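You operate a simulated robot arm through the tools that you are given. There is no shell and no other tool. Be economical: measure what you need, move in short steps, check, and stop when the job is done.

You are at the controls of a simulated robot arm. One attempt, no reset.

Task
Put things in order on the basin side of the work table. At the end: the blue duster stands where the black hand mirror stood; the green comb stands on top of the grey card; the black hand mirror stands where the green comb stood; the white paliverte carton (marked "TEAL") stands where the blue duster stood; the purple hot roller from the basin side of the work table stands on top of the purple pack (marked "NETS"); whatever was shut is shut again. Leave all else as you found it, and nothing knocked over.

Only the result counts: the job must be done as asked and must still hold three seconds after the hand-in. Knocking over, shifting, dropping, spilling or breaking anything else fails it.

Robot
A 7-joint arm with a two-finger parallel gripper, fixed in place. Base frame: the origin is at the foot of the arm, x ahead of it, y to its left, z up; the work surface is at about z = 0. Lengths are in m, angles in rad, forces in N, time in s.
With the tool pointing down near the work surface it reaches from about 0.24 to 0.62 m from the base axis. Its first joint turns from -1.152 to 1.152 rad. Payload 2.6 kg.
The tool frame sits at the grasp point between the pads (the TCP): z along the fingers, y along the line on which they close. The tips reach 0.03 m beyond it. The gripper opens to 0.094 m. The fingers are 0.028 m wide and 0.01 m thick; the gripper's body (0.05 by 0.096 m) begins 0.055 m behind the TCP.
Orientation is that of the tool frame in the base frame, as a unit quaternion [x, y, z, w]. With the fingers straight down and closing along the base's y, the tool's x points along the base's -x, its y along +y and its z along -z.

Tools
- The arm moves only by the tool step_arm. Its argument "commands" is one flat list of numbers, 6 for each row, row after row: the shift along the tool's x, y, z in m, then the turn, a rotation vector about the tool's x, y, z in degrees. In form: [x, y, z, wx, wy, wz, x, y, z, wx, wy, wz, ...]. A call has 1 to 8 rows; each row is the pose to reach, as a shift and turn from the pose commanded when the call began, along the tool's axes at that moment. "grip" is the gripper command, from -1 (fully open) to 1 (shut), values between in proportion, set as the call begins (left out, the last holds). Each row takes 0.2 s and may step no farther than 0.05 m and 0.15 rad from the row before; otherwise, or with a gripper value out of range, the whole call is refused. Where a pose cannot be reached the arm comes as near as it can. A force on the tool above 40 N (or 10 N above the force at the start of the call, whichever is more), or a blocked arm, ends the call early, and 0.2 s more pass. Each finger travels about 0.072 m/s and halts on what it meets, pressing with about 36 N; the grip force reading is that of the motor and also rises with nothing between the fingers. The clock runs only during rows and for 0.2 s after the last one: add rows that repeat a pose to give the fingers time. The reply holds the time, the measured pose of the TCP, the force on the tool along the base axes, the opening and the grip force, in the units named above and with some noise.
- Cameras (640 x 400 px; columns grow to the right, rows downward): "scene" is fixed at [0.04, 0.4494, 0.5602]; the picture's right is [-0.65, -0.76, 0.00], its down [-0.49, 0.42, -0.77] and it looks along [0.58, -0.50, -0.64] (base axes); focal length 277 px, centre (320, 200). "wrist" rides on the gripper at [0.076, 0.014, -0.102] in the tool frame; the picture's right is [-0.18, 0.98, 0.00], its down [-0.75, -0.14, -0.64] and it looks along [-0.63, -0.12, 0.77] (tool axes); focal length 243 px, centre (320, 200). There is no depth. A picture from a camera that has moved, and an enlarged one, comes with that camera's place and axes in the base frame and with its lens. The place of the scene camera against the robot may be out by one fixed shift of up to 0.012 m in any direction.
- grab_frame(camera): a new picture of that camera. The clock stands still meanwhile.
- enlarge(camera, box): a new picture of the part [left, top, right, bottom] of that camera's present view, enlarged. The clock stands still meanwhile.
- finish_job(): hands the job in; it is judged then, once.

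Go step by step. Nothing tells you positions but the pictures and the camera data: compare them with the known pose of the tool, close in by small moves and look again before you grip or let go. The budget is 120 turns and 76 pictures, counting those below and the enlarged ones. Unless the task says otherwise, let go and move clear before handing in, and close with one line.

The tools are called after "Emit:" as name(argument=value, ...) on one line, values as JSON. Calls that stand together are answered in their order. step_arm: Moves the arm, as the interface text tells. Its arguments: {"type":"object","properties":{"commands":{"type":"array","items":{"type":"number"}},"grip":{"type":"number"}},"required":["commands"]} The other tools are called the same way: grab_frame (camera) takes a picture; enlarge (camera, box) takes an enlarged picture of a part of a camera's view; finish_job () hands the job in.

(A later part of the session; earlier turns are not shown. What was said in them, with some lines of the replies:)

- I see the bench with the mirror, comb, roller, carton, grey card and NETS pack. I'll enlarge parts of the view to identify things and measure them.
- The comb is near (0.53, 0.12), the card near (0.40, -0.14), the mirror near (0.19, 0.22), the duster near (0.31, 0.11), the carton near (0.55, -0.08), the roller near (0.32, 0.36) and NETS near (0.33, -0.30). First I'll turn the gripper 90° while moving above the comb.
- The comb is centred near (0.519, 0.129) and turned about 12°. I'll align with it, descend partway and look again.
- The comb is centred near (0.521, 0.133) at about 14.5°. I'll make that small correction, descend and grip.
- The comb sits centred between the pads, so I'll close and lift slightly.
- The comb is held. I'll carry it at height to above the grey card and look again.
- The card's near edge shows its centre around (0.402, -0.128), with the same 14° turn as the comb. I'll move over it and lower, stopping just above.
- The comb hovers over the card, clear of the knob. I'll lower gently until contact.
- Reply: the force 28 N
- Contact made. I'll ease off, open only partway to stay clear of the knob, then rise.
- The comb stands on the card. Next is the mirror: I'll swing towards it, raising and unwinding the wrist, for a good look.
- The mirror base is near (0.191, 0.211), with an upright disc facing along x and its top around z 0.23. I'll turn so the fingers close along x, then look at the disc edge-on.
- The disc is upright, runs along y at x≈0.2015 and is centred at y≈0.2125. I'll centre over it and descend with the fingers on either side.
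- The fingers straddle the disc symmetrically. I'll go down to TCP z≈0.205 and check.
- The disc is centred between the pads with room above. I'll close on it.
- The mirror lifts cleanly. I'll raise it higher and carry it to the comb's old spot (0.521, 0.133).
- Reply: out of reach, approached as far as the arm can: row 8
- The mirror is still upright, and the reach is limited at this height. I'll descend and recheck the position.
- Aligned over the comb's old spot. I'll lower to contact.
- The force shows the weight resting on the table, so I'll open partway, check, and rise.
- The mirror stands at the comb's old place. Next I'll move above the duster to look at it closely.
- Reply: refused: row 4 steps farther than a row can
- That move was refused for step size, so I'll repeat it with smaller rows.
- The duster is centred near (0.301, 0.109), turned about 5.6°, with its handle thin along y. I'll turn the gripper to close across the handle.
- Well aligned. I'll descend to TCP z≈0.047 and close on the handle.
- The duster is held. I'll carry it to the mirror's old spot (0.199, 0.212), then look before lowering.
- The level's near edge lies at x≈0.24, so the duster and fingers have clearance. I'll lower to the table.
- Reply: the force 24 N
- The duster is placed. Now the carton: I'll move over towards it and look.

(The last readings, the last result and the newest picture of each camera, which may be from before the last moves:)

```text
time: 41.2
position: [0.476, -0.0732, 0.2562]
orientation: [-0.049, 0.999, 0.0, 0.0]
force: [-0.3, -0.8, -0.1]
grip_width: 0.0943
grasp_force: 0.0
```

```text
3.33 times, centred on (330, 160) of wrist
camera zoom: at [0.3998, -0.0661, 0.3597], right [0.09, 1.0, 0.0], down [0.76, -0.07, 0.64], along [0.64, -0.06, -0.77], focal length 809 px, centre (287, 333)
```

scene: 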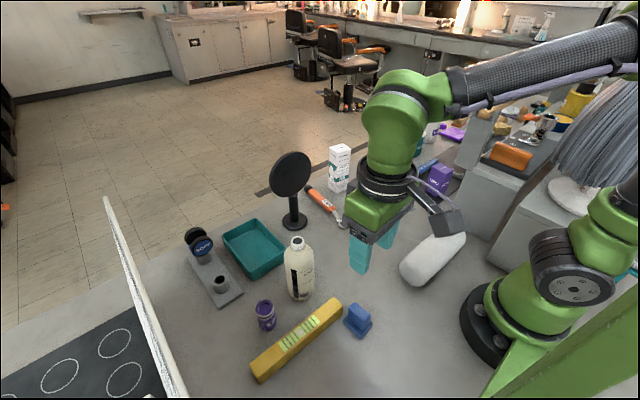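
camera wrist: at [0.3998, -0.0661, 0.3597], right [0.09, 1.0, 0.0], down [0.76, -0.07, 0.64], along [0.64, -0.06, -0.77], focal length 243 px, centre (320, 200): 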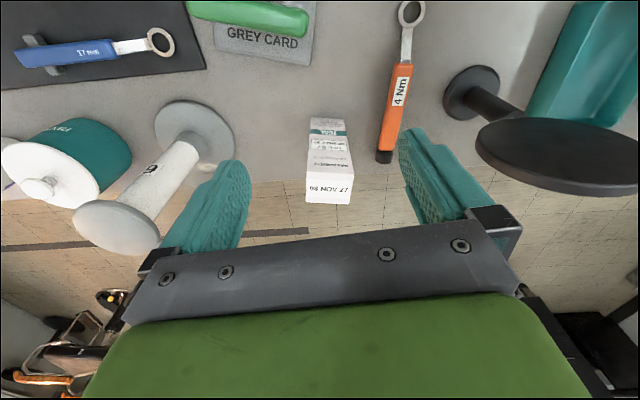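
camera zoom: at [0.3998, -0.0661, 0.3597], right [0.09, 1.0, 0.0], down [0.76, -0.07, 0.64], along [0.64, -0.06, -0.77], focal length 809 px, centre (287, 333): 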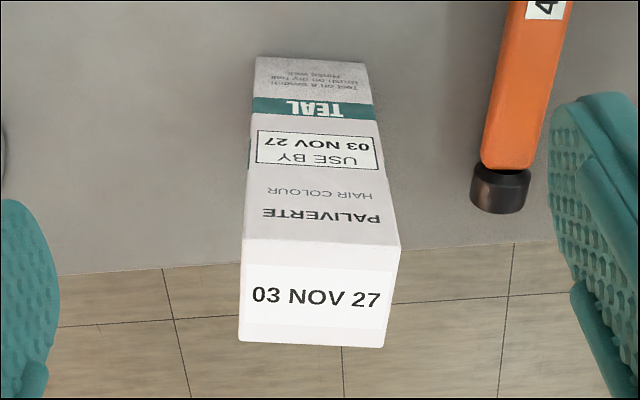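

The carton is centred near (0.562, -0.072), turned -8°, about 0.147 tall and 0.05 wide. I'll align above it and check.

Emit:
step_arm(commands=[-0.04, -0.003, 0.01, 0, 0, 6.7, -0.0854, -0.0065, 0.02, 0, 0, 13.5, -0.0854, -0.0065, 0.056, 0, 0, 13.5])

Emit:
grab_frame(camera="wrist")

```text
time: 42.0
position: [0.5614, -0.0697, 0.2002]
orientation: [0.07, 0.998, 0.0, 0.0]
force: [0.2, 0.0, 0.5]
grip_width: 0.0937
grasp_force: 0.1
```

```text
35 pictures are left
camera wrist: at [0.4897, -0.0456, 0.3037], right [0.32, 0.95, 0.0], down [0.73, -0.24, 0.64], along [0.61, -0.2, -0.77], focal length 243 px, centre (320, 200)
```

wrist: 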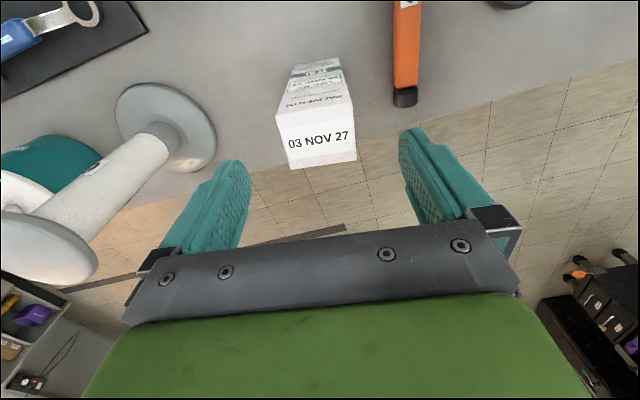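

Alignment is good. I'll descend, check and grip.

Emit:
step_arm(commands=[0, -0.0005, 0.03, 0, 0, 0.8, 0, -0.0005, 0.06, 0, 0, 0.8, 0, -0.0005, 0.092, 0, 0, 0.8])

Emit:
grab_frame(camera="wrist")

```text
time: 42.8
position: [0.5627, -0.0711, 0.1097]
orientation: [0.077, 0.997, 0.0, 0.0]
force: [-0.3, -0.8, 0.7]
grip_width: 0.0942
grasp_force: 0.1
```

```text
34 pictures are left
camera wrist: at [0.4898, -0.0452, 0.213], right [0.33, 0.94, 0.0], down [0.72, -0.26, 0.64], along [0.61, -0.21, -0.77], focal length 243 px, centre (320, 200)
```

wrist: 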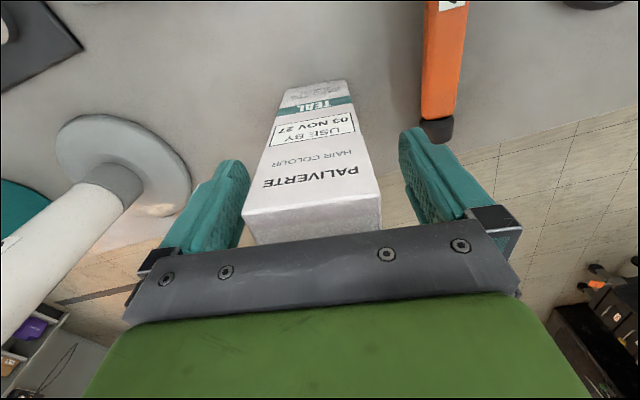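

Centred; closing and lifting.

Emit:
step_arm(commands=[0, 0, 0, 0, 0, 0, 0, 0, 0, 0, 0, 0, 0, 0, 0, 0, 0, 0], grip=1)

Emit:
step_arm(commands=[0, 0, -0.03, 0, 0, 0, 0, 0, -0.07, 0, 0, 0, 0, 0, -0.1, 0, 0, 0])

Emit:
grab_frame(camera="scene")

```text
time: 43.6
position: [0.5628, -0.0707, 0.1094]
orientation: [0.076, 0.997, -0.001, -0.001]
force: [0.4, -1.5, 0.1]
grip_width: 0.0537
grasp_force: 35.8
```

```text
time: 44.4
position: [0.5631, -0.0717, 0.2089]
orientation: [0.076, 0.997, 0.0, 0.0]
force: [-1.1, -0.6, -1.0]
grip_width: 0.0536
grasp_force: 35.8
```

```text
33 pictures are left
```

scene: 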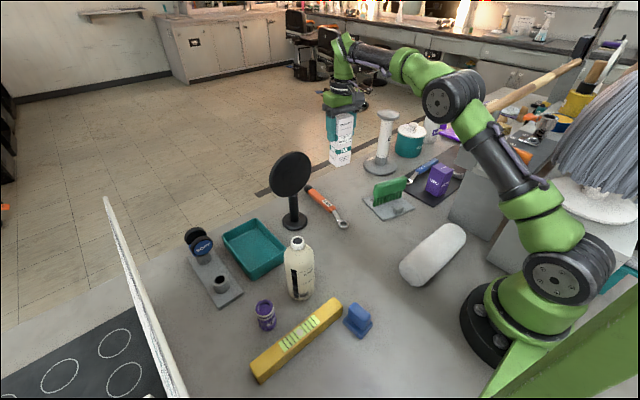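

The carton is held. I'll carry it to the duster's old spot (0.300, 0.109).

Emit:
step_arm(commands=[0.036, 0.0173, 0, 0, 0, 0, 0.072, 0.0346, 0, 0, 0, 0, 0.108, 0.052, 0, 0, 0, 0, 0.144, 0.0693, 0, 0, 0, 0, 0.18, 0.0866, 0, 0, 0, 0, 0.216, 0.104, 0, 0, 0, 0, 0.252, 0.121, 0, 0, 0, 0, 0.2876, 0.1386, 0, 0, 0, 0])

Emit:
step_arm(commands=[0, 0, 0.04, 0, 0, 0, 0, 0, 0.08, 0, 0, 0])

Emit:
enlarge(camera="scene", box=[260, 180, 460, 340])

```text
time: 46.2
position: [0.298, 0.1098, 0.2099]
orientation: [0.076, 0.997, 0.0, 0.0]
force: [-0.4, -0.4, -1.1]
grip_width: 0.054
grasp_force: 36.1
```

```text
time: 46.8
position: [0.2997, 0.1082, 0.1286]
orientation: [0.077, 0.997, 0.0, 0.001]
force: [-0.2, -0.3, 0.2]
grip_width: 0.0536
grasp_force: 35.8
```

```text
2.50 times, centred on (360, 260) of scene
camera zoom: at [0.0399, 0.4494, 0.5602], right [-0.65, -0.76, 0.0], down [-0.49, 0.42, -0.77], along [0.58, -0.5, -0.64], focal length 692 px, centre (220, 50)
```

zoom: 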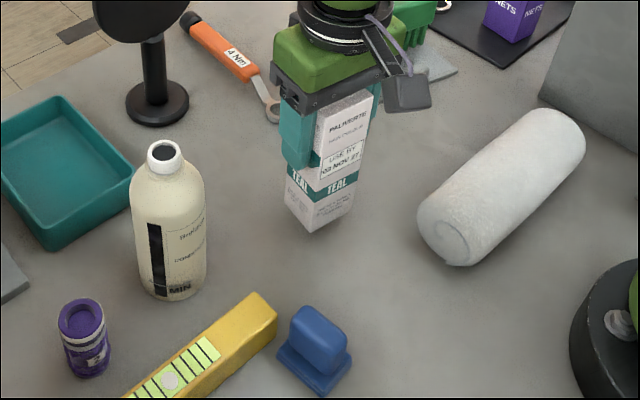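

Emit:
step_arm(commands=[0, 0, 0.012, 0, 0, 0, 0, 0, 0.0175, 0, 0, 0, 0, 0, 0.0195, 0, 0, 0, 0, 0, 0.0205, 0, 0, 0])

```text
time: 47.8
position: [0.2988, 0.1094, 0.1095]
orientation: [0.076, 0.997, -0.001, 0.0]
force: [-6.2, -3.1, 19.7]
grip_width: 0.0538
grasp_force: 35.5
```

Emit:
step_arm(commands=[0, 0, -0.001, 0, 0, 0])

Emit:
step_arm(commands=[0, 0, 0, 0, 0, 0, 0, 0, 0, 0, 0, 0, 0, 0, 0, 0, 0, 0], grip=-0.9)

Emit:
step_arm(commands=[0, 0, -0.03, 0, 0, 0, 0, 0, -0.07, 0, 0, 0, 0, 0, -0.11, 0, 0, 0, 0, 0, -0.14, 0, 0, 0])

Emit:
grab_frame(camera="scene")

```text
time: 48.2
position: [0.2988, 0.1088, 0.1102]
orientation: [0.076, 0.997, 0.0, 0.0]
force: [-2.4, -1.2, 5.3]
grip_width: 0.0538
grasp_force: 36.4
```

```text
time: 49.0
position: [0.2999, 0.109, 0.1105]
orientation: [0.077, 0.997, 0.0, 0.001]
force: [1.0, 0.4, 0.2]
grip_width: 0.089
grasp_force: 0.0
```

```text
time: 50.0
position: [0.2989, 0.1094, 0.2498]
orientation: [0.077, 0.997, 0.0, 0.0]
force: [-0.5, -0.1, 0.4]
grip_width: 0.0893
grasp_force: 0.1
```

```text
31 pictures are left
```

scene: 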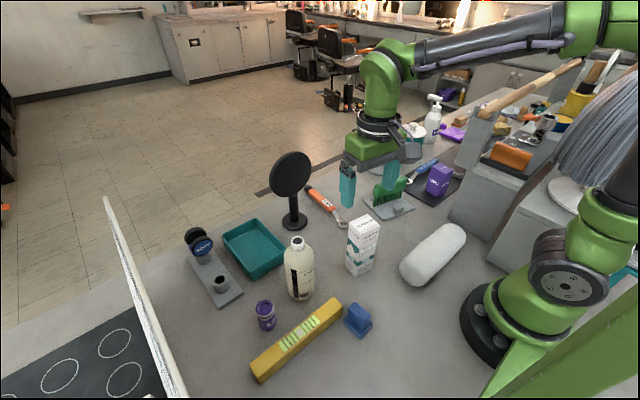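

The carton stands in place. Now the roller near (0.33, 0.35), between the bottle and the level: I'll move above it with a diagonal closing direction and look.

Emit:
step_arm(commands=[0.0046, 0.042, -0.01, 0, 0, 6, 0.009, 0.083, -0.02, 0, 0, 12, 0.0137, 0.125, -0.02, 0, 0, 18, 0.018, 0.167, -0.02, 0, 0, 24, 0.023, 0.208, -0.02, 0, 0, 30, 0.0275, 0.25, -0.02, 0, 0, 36])

Emit:
grab_frame(camera="wrist")

Emit:
enlarge(camera="scene", box=[220, 270, 320, 350])

```text
time: 51.4
position: [0.3104, 0.3617, 0.27]
orientation: [0.381, 0.924, -0.001, 0.0]
force: [0.5, -0.4, 0.9]
grip_width: 0.0895
grasp_force: 0.1
```

```text
30 pictures are left
camera wrist: at [0.267, 0.4251, 0.3728], right [0.82, 0.57, 0.0], down [0.43, -0.63, 0.64], along [0.36, -0.53, -0.77], focal length 243 px, centre (320, 200)
```

wrist: 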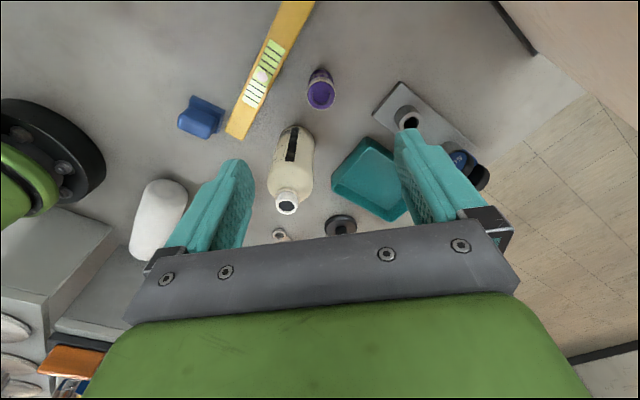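

```text
5.00 times, centred on (270, 310) of scene
camera zoom: at [0.04, 0.4494, 0.5602], right [-0.65, -0.76, 0.0], down [-0.49, 0.42, -0.77], along [0.58, -0.5, -0.64], focal length 1384 px, centre (570, -350)
```

zoom: 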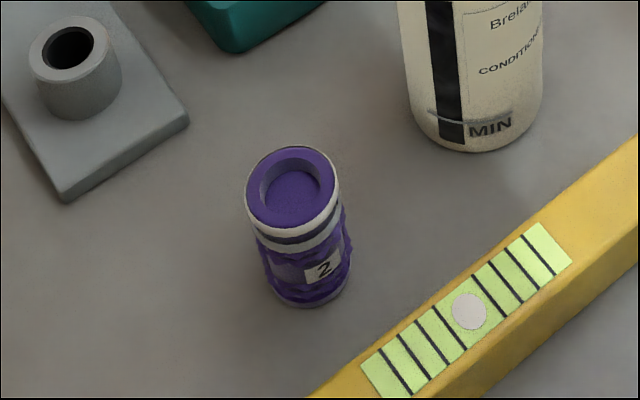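

Emit:
enlarge(camera="wrist", box=[270, 50, 370, 130])

```text
5.00 times, centred on (320, 90) of wrist
camera zoom: at [0.267, 0.4251, 0.3728], right [0.82, 0.57, 0.0], down [0.43, -0.63, 0.64], along [0.36, -0.53, -0.77], focal length 1213 px, centre (320, 750)
```

zoom: 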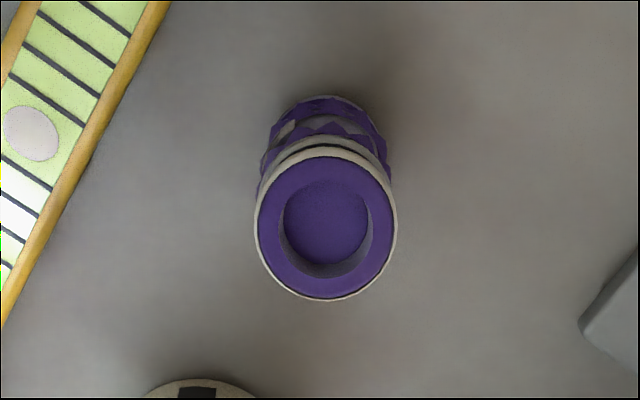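

The roller is centred near (0.323, 0.348), about 0.036 in diameter and 0.05 tall. I'll centre over it and come partway down.

Emit:
step_arm(commands=[-0.0186, -0.0008, 0.04, 0, 0, 0, -0.0186, -0.0008, 0.08, 0, 0, 0, -0.0186, -0.0008, 0.12, 0, 0, 0, -0.0186, -0.0008, 0.16, 0, 0, 0], grip=-0.8)

Emit:
grab_frame(camera="wrist")

Emit:
enlarge(camera="scene", box=[210, 210, 350, 350])

```text
time: 52.4
position: [0.3237, 0.3467, 0.1087]
orientation: [0.381, 0.925, 0.001, 0.0]
force: [0.0, 0.3, -0.9]
grip_width: 0.0846
grasp_force: 0.0
```

```text
27 pictures are left
camera wrist: at [0.2792, 0.41, 0.212], right [0.82, 0.57, 0.0], down [0.44, -0.63, 0.64], along [0.37, -0.53, -0.77], focal length 243 px, centre (320, 200)
```

wrist: 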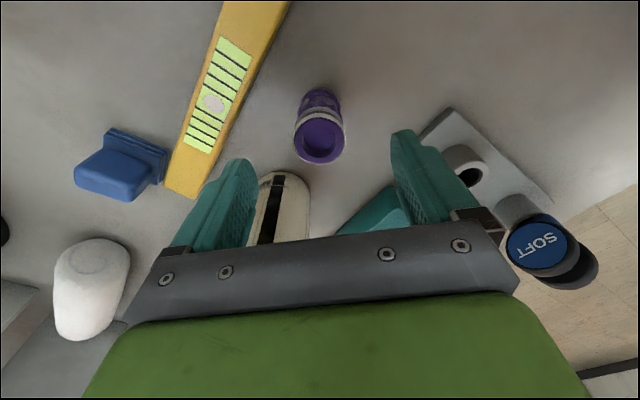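

```text
2.86 times, centred on (280, 280) of scene
camera zoom: at [0.04, 0.4494, 0.5602], right [-0.65, -0.76, 0.0], down [-0.49, 0.42, -0.77], along [0.58, -0.5, -0.64], focal length 791 px, centre (434, -29)
```

zoom: 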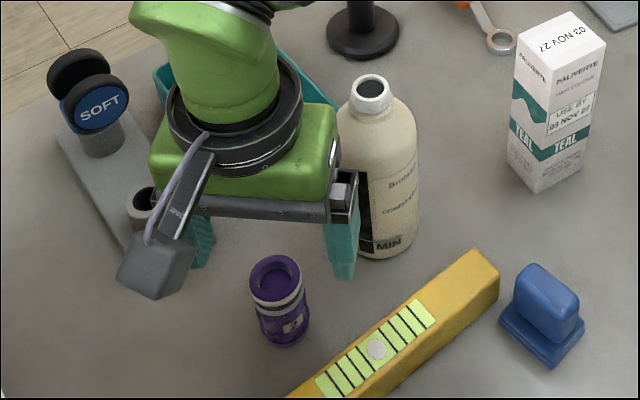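

Aligned and clear of the bottle. I'll go down and grip.

Emit:
step_arm(commands=[0, 0, 0.03, 0, 0, 0, 0, 0, 0.055, 0, 0, 0, 0, 0, 0.067, 0, 0, 0])

Emit:
grab_frame(camera="wrist")

```text
time: 53.2
position: [0.3229, 0.3461, 0.0425]
orientation: [0.38, 0.925, 0.0, -0.001]
force: [-0.7, 0.0, -0.9]
grip_width: 0.0847
grasp_force: 0.1
```

```text
25 pictures are left
camera wrist: at [0.2789, 0.4099, 0.1456], right [0.82, 0.57, 0.0], down [0.44, -0.63, 0.64], along [0.37, -0.53, -0.77], focal length 243 px, centre (320, 200)
```

wrist: 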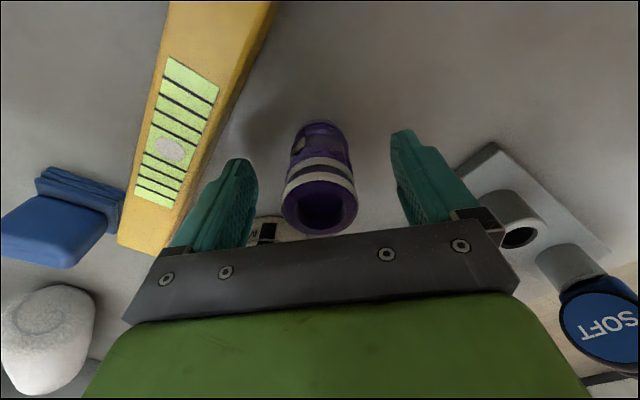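

Emit:
step_arm(commands=[0, 0, 0, 0, 0, 0, 0, 0, 0, 0, 0, 0, 0, 0, 0, 0, 0, 0, 0, 0, 0, 0, 0, 0], grip=1)

Emit:
step_arm(commands=[0, 0, -0.04, 0, 0, 0, 0, 0, -0.08, 0, 0, 0, 0, 0, -0.12, 0, 0, 0, 0, 0, -0.16, 0, 0, 0, 0, 0, -0.2, 0, 0, 0, 0, 0, -0.23, 0, 0, 0])

Emit:
grab_frame(camera="scene")

```text
time: 54.2
position: [0.3235, 0.3464, 0.0438]
orientation: [0.379, 0.925, 0.0, 0.0]
force: [-0.9, -0.4, -0.2]
grip_width: 0.0356
grasp_force: 36.3
```

```text
time: 55.6
position: [0.3228, 0.3456, 0.2726]
orientation: [0.381, 0.925, 0.0, 0.0]
force: [0.6, -0.7, -0.3]
grip_width: 0.0355
grasp_force: 35.6
```

```text
24 pictures are left
```

scene: 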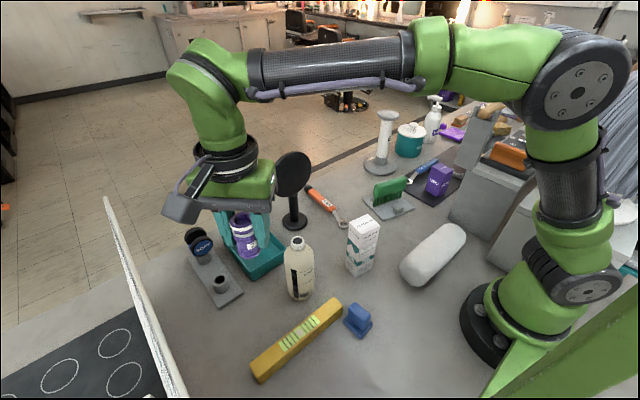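

The roller is held. I'll travel at height toward the NETS pack, stopping midway to study the grey divider beside it.

Emit:
step_arm(commands=[-0.037, -0.025, -0.005, 0, 0, 0, -0.074, -0.05, -0.01, 0, 0, 0, -0.111, -0.075, -0.015, 0, 0, 0, -0.148, -0.1, -0.02, 0, 0, 0, -0.185, -0.125, -0.025, 0, 0, 0, -0.222, -0.15, -0.03, 0, 0, 0, -0.26, -0.175, -0.03, 0, 0, 0, -0.3, -0.2, -0.03, 0, 0, 0])

Emit:
step_arm(commands=[-0.034, -0.0255, 0, 0, 0, 0])

Emit:
grab_frame(camera="wrist")

Emit:
enlarge(camera="scene", box=[400, 60, 600, 260])

```text
time: 57.4
position: [0.3931, -0.0082, 0.3044]
orientation: [0.381, 0.925, 0.001, 0.0]
force: [-0.2, 0.5, -0.7]
grip_width: 0.0356
grasp_force: 36.2
```

```text
time: 57.8
position: [0.4014, -0.0492, 0.303]
orientation: [0.38, 0.925, -0.001, 0.0]
force: [-0.4, -0.2, -0.3]
grip_width: 0.0353
grasp_force: 36.2
```

```text
23 pictures are left
camera wrist: at [0.3572, 0.014, 0.4058], right [0.82, 0.57, 0.0], down [0.44, -0.63, 0.64], along [0.37, -0.53, -0.77], focal length 243 px, centre (320, 200)
```

wrist: 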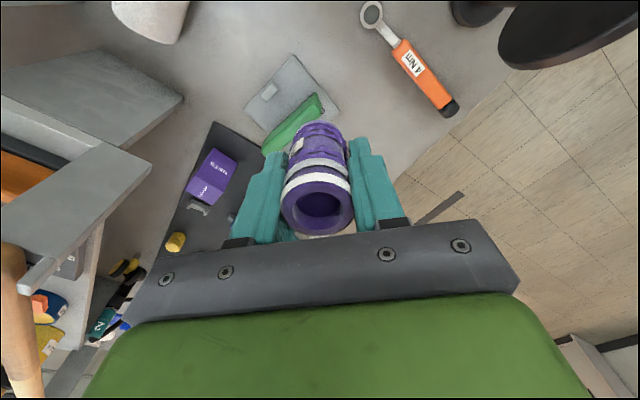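

```text
2.00 times, centred on (500, 160) of scene
camera zoom: at [0.0399, 0.4495, 0.5602], right [-0.65, -0.76, 0.0], down [-0.49, 0.42, -0.77], along [0.58, -0.5, -0.64], focal length 554 px, centre (-40, 280)
```

zoom: 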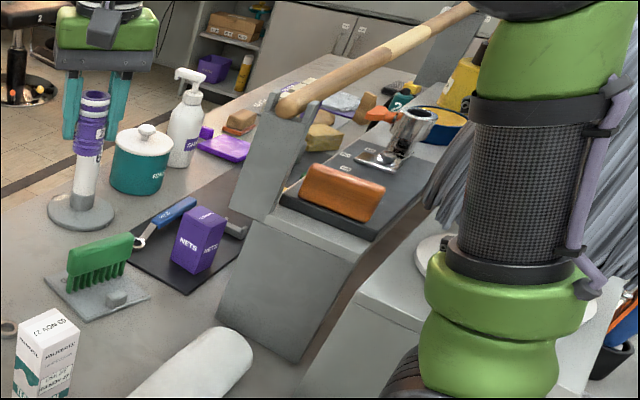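

Emit:
enlarge(camera="wrist", box=[60, 100, 270, 260])

```text
2.50 times, centred on (165, 180) of wrist
camera zoom: at [0.3572, 0.014, 0.4058], right [0.82, 0.57, 0.0], down [0.44, -0.63, 0.64], along [0.37, -0.53, -0.77], focal length 606 px, centre (708, 250)
```

zoom: 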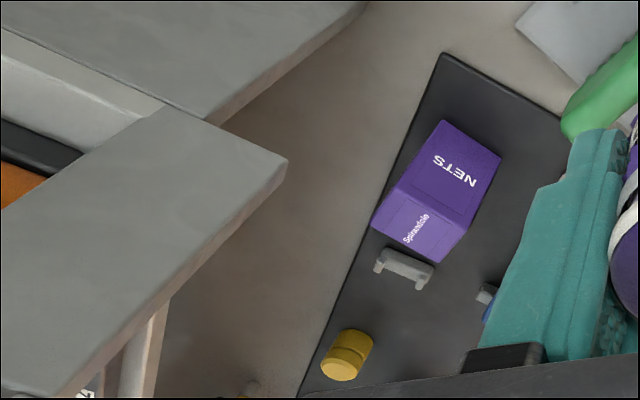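

NETS is centred near (0.342, -0.293) with its top at about 0.09. The divider's upper plate edge is near x≈0.29, so I'll turn the camera to the far side and look back at it before choosing an approach.

Emit:
step_arm(commands=[-0.015, -0.0115, 0, 0, 0, 8.5, -0.03, -0.023, 0, 0, 0, 17, -0.045, -0.0345, 0, 0, 0, 25.5, -0.06, -0.046, 0, 0, 0, 34, -0.075, -0.0575, 0, 0, 0, 42.5, -0.09, -0.069, 0, 0, 0, 51, -0.105, -0.08, 0, 0, 0, 59.5, -0.12, -0.092, 0, 0, 0, 68])

Emit:
step_arm(commands=[0, 0, 0, 0, 0, 7.5, 0, 0, 0, 0, 0, 15, 0, 0, 0, 0, 0, 22])

Emit:
grab_frame(camera="wrist")

Emit:
grab_frame(camera="scene")

```text
time: 59.6
position: [0.4218, -0.2, 0.3042]
orientation: [0.833, 0.553, 0.0, 0.0]
force: [-0.5, -0.1, 0.2]
grip_width: 0.0357
grasp_force: 35.8
```

```text
time: 60.4
position: [0.4217, -0.1994, 0.3036]
orientation: [0.924, 0.384, -0.001, 0.0]
force: [-0.6, 0.3, 0.1]
grip_width: 0.0357
grasp_force: 36.8
```

```text
20 pictures are left
camera wrist: at [0.486, -0.155, 0.406], right [0.57, -0.82, 0.0], down [-0.63, -0.43, 0.64], along [-0.53, -0.36, -0.77], focal length 243 px, centre (320, 200)
```

wrist: 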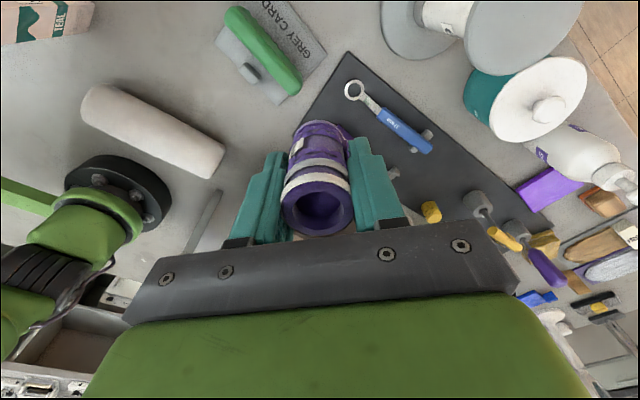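

```text
19 pictures are left
```

scene: 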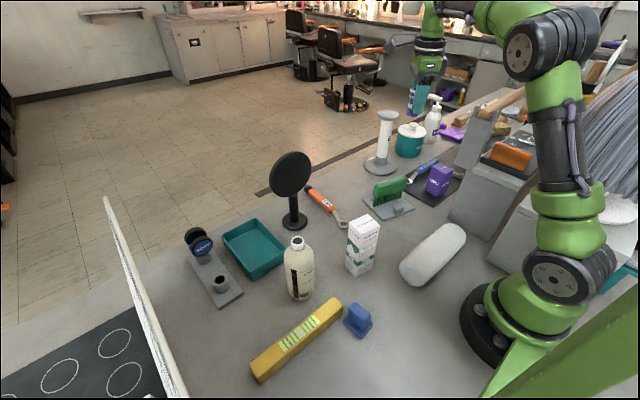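

The divider's upright plate ends near (0.285, -0.20) and carries a rail at about z 0.31, and the gripper will stay clear of it. I'll move over NETS at height, then watch the forearm against the rail.

Emit:
step_arm(commands=[-0.041, 0.003, 0, 0, 0, 0, -0.082, 0.006, 0, 0, 0, 0, -0.1227, 0.0095, 0, 0, 0, 0])

Emit:
grab_frame(camera="wrist")

Emit:
enlarge(camera="scene", box=[380, 0, 640, 240])

```text
time: 61.2
position: [0.3419, -0.2933, 0.3037]
orientation: [0.923, 0.386, 0.0, 0.0]
force: [-0.7, 0.5, -1.7]
grip_width: 0.0355
grasp_force: 36.1
```

```text
18 pictures are left
camera wrist: at [0.4056, -0.2496, 0.407], right [0.57, -0.82, 0.0], down [-0.63, -0.44, 0.64], along [-0.53, -0.37, -0.77], focal length 243 px, centre (320, 200)
```

wrist: 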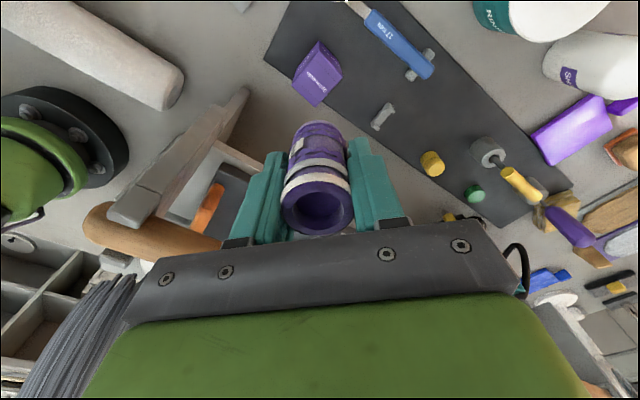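

```text
1.67 times, centred on (510, 120) of scene
camera zoom: at [0.0399, 0.4495, 0.5602], right [-0.65, -0.76, 0.0], down [-0.49, 0.42, -0.77], along [0.58, -0.5, -0.64], focal length 462 px, centre (3, 333)
```

zoom: 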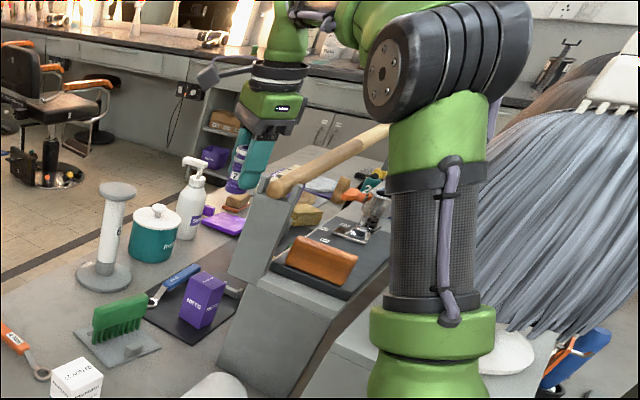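

The forearm appears about 0.2 above the rail end, so there's room to descend. I'll measure NETS precisely first.

Emit:
enlarge(camera="wrist", box=[270, 20, 370, 120])

```text
4.00 times, centred on (320, 70) of wrist
camera zoom: at [0.4056, -0.2496, 0.407], right [0.57, -0.82, 0.0], down [-0.63, -0.44, 0.64], along [-0.53, -0.37, -0.77], focal length 970 px, centre (320, 720)
```

zoom: 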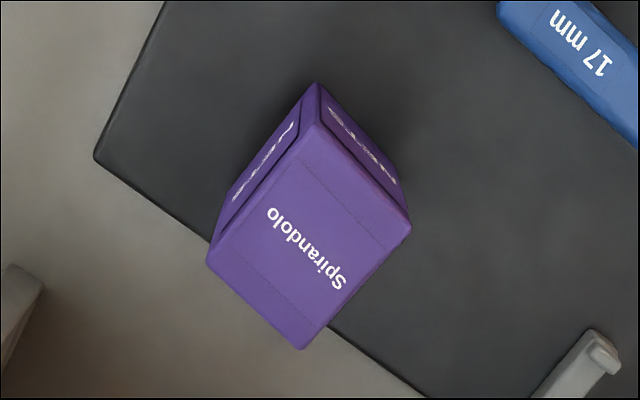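

NETS's top centre is (0.341, -0.292) at z≈0.087, right under the roller. I'll descend partway and check clearances.

Emit:
step_arm(commands=[0, -0.0014, 0.035, 0, 0, 0, 0, -0.0014, 0.07, 0, 0, 0, 0, -0.0014, 0.1, 0, 0, 0, 0, -0.0014, 0.125, 0, 0, 0])

Emit:
enlarge(camera="scene", box=[380, 0, 640, 240])

Emit:
grab_frame(camera="wrist")

```text
time: 62.2
position: [0.3413, -0.2912, 0.1775]
orientation: [0.923, 0.384, 0.0, 0.0]
force: [0.7, 0.6, -0.3]
grip_width: 0.0356
grasp_force: 36.4
```

```text
1.67 times, centred on (510, 120) of scene
camera zoom: at [0.04, 0.4494, 0.5602], right [-0.65, -0.76, 0.0], down [-0.49, 0.42, -0.77], along [0.58, -0.5, -0.64], focal length 462 px, centre (3, 333)
```

zoom: 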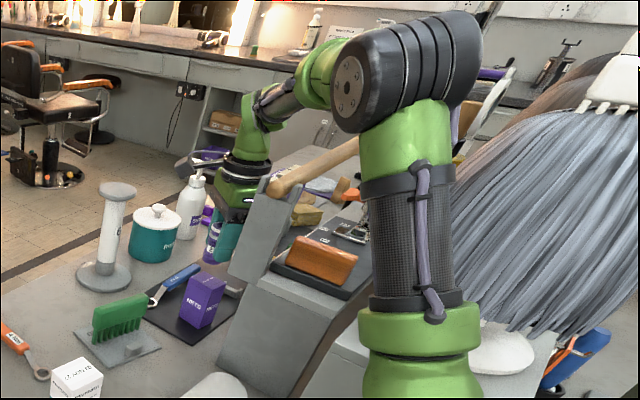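

```text
14 pictures are left
camera wrist: at [0.4055, -0.2474, 0.2809], right [0.57, -0.82, 0.0], down [-0.63, -0.44, 0.64], along [-0.53, -0.37, -0.77], focal length 243 px, centre (320, 200)
```

wrist: 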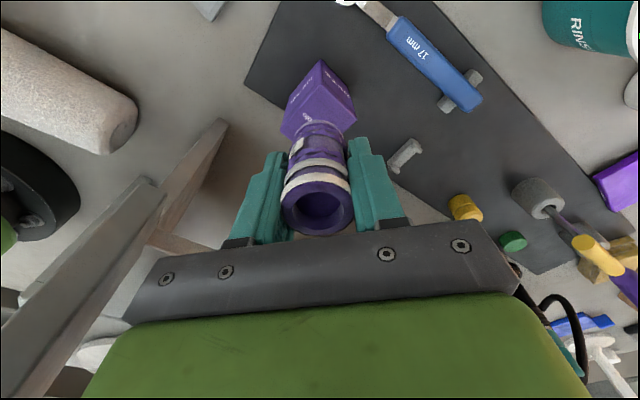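

There is plenty of clearance to the rail. I'll continue to just above the pack.

Emit:
step_arm(commands=[0, -0.0005, 0.02, 0, 0, 0, 0, -0.0005, 0.038, 0, 0, 0])

Emit:
enlarge(camera="scene", box=[400, 120, 490, 210])

Emit:
enlarge(camera="wrist", box=[250, 40, 390, 240])

```text
time: 62.8
position: [0.3411, -0.2902, 0.1396]
orientation: [0.923, 0.385, 0.0, 0.0]
force: [0.3, 0.0, -1.0]
grip_width: 0.0353
grasp_force: 35.3
```

```text
4.44 times, centred on (445, 165) of scene
camera zoom: at [0.04, 0.4494, 0.5602], right [-0.65, -0.76, 0.0], down [-0.49, 0.42, -0.77], along [0.58, -0.5, -0.64], focal length 1231 px, centre (-236, 356)
```

zoom: 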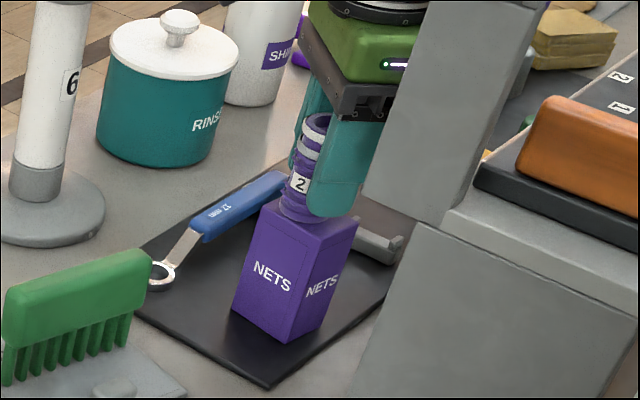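

```text
2.00 times, centred on (320, 140) of wrist
camera zoom: at [0.4052, -0.247, 0.2427], right [0.57, -0.82, 0.0], down [-0.63, -0.44, 0.64], along [-0.53, -0.36, -0.77], focal length 485 px, centre (320, 320)
```

zoom: 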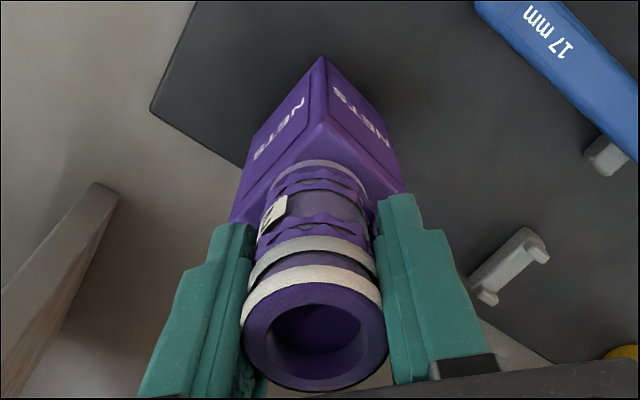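

The roller sits centred over the pack, a few millimetres above it. I'll creep down to contact.

Emit:
step_arm(commands=[0, 0.0005, 0.003, 0, 0, 0, 0, 0.0005, 0.005, 0, 0, 0])

Emit:
step_arm(commands=[0, 0, 0.0015, 0, 0, 0, 0, 0, 0.003, 0, 0, 0])

```text
time: 63.4
position: [0.3419, -0.292, 0.1366]
orientation: [0.923, 0.386, 0.002, 0.003]
force: [-4.2, 5.3, 29.7]
grip_width: 0.0357
grasp_force: 36.6
```

```text
time: 64.0
position: [0.3408, -0.2916, 0.134]
orientation: [0.923, 0.384, 0.001, 0.001]
force: [-1.2, 2.6, 30.2]
grip_width: 0.0356
grasp_force: 35.9
```

Contact was reached at about 30 N. I'll back off slightly and look before releasing.

Emit:
step_arm(commands=[0, 0, -0.0015, 0, 0, 0])

Emit:
enlarge(camera="scene", box=[400, 120, 490, 210])

```text
time: 64.4
position: [0.3414, -0.2927, 0.1341]
orientation: [0.923, 0.385, 0.0, 0.0]
force: [3.9, -2.1, 15.4]
grip_width: 0.0357
grasp_force: 36.2
```

```text
4.44 times, centred on (445, 165) of scene
camera zoom: at [0.0399, 0.4495, 0.5602], right [-0.65, -0.76, 0.0], down [-0.49, 0.42, -0.77], along [0.58, -0.5, -0.64], focal length 1231 px, centre (-236, 356)
```

zoom: 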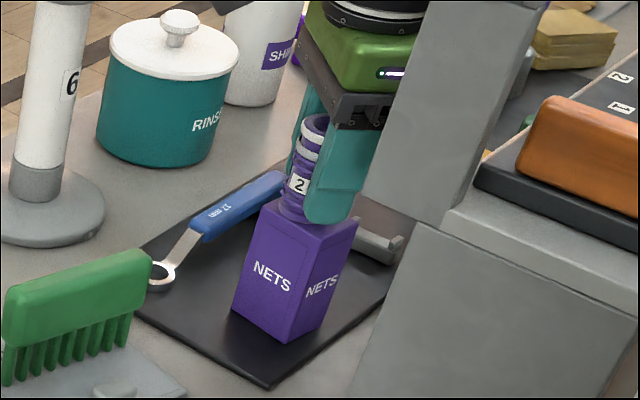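

Pack and roller look straight. I'll ease off a bit more and open partway.

Emit:
step_arm(commands=[0, 0, -0.001, 0, 0, 0])

Emit:
step_arm(commands=[0, 0, 0, 0, 0, 0, 0, 0, 0, 0, 0, 0, 0, 0, 0, 0, 0, 0], grip=-0.4)

Emit:
enlarge(camera="wrist", box=[200, 20, 440, 260])

```text
time: 64.8
position: [0.3405, -0.2902, 0.134]
orientation: [0.923, 0.384, -0.002, -0.002]
force: [2.6, -1.7, 6.5]
grip_width: 0.0356
grasp_force: 36.1
```

```text
time: 65.6
position: [0.3401, -0.2915, 0.1345]
orientation: [0.923, 0.384, 0.0, 0.0]
force: [-0.2, 0.2, -1.0]
grip_width: 0.0657
grasp_force: 0.1
```

```text
1.67 times, centred on (320, 140) of wrist
camera zoom: at [0.4053, -0.2475, 0.2375], right [0.57, -0.82, 0.0], down [-0.63, -0.44, 0.64], along [-0.53, -0.36, -0.77], focal length 404 px, centre (320, 300)
```

zoom: 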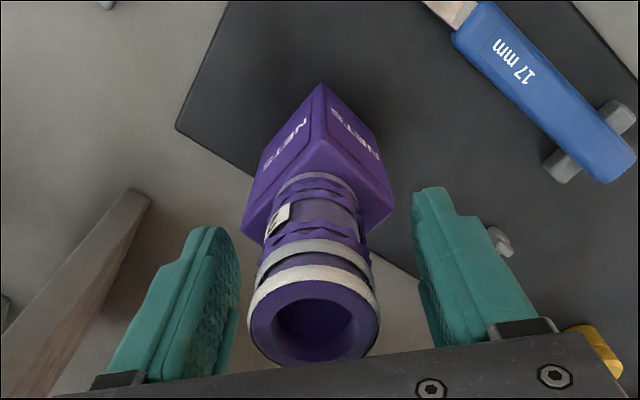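

The roller stands free on the pack. I'll rise straight up, then move back clear and view the whole scene.

Emit:
step_arm(commands=[0, 0, -0.03, 0, 0, 0, 0, 0, -0.07, 0, 0, 0, 0, 0, -0.11, 0, 0, 0, 0, 0, -0.15, 0, 0, 0, 0, 0, -0.18, 0, 0, 0, 0.04, 0, -0.19, 0, 0, 0, 0.08, 0, -0.19, 0, 0, 0, 0.12, 0, -0.19, 0, 0, 0])

Emit:
grab_frame(camera="scene")

Emit:
enlarge(camera="scene", box=[340, 110, 500, 240])

Emit:
enlarge(camera="scene", box=[180, 140, 420, 390])

```text
time: 67.4
position: [0.4265, -0.2063, 0.3235]
orientation: [0.923, 0.384, 0.0, 0.0]
force: [0.4, 0.6, 0.0]
grip_width: 0.0658
grasp_force: 0.0
```

```text
9 pictures are left
```

scene: 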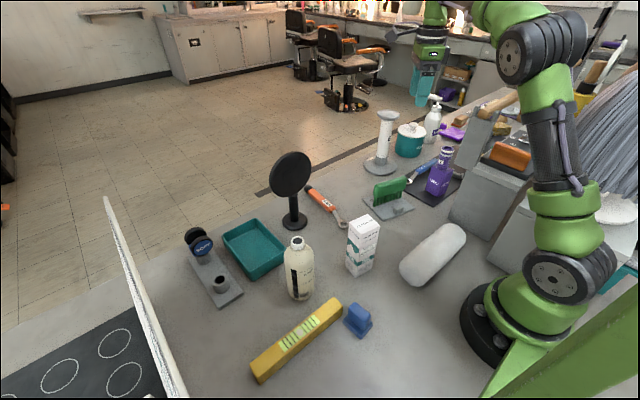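

```text
3.08 times, centred on (420, 175) of scene
camera zoom: at [0.0399, 0.4494, 0.5602], right [-0.65, -0.76, 0.0], down [-0.49, 0.42, -0.77], along [0.58, -0.5, -0.64], focal length 852 px, centre (12, 277)
```

zoom: 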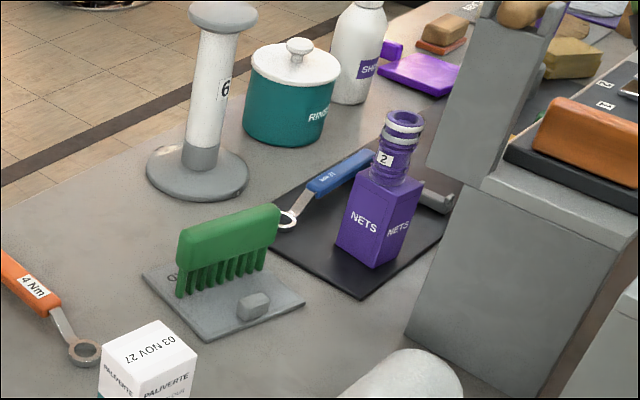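

```text
1.60 times, centred on (300, 265) of scene
camera zoom: at [0.0399, 0.4494, 0.5602], right [-0.65, -0.76, 0.0], down [-0.49, 0.42, -0.77], along [0.58, -0.5, -0.64], focal length 443 px, centre (352, 96)
```

zoom: 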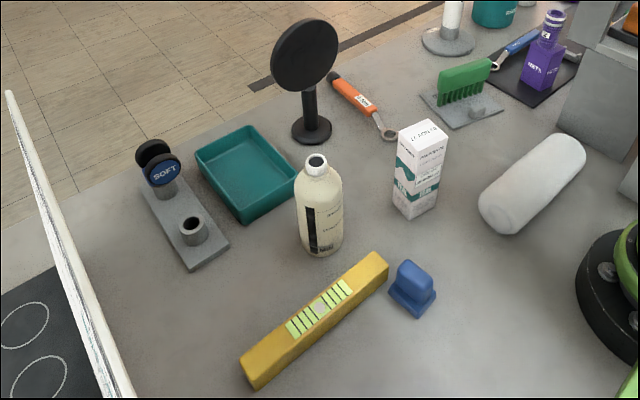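

Everything is where it was asked for, upright and free of the gripper, and nothing else has moved, so I'm handing in.

Emit:
finish_job()

```text
The job is handed in.
```

The job is handed in: all five moves are done, and the last pictures show everything upright with nothing else moved. I never opened anything, so there was nothing to shut again.
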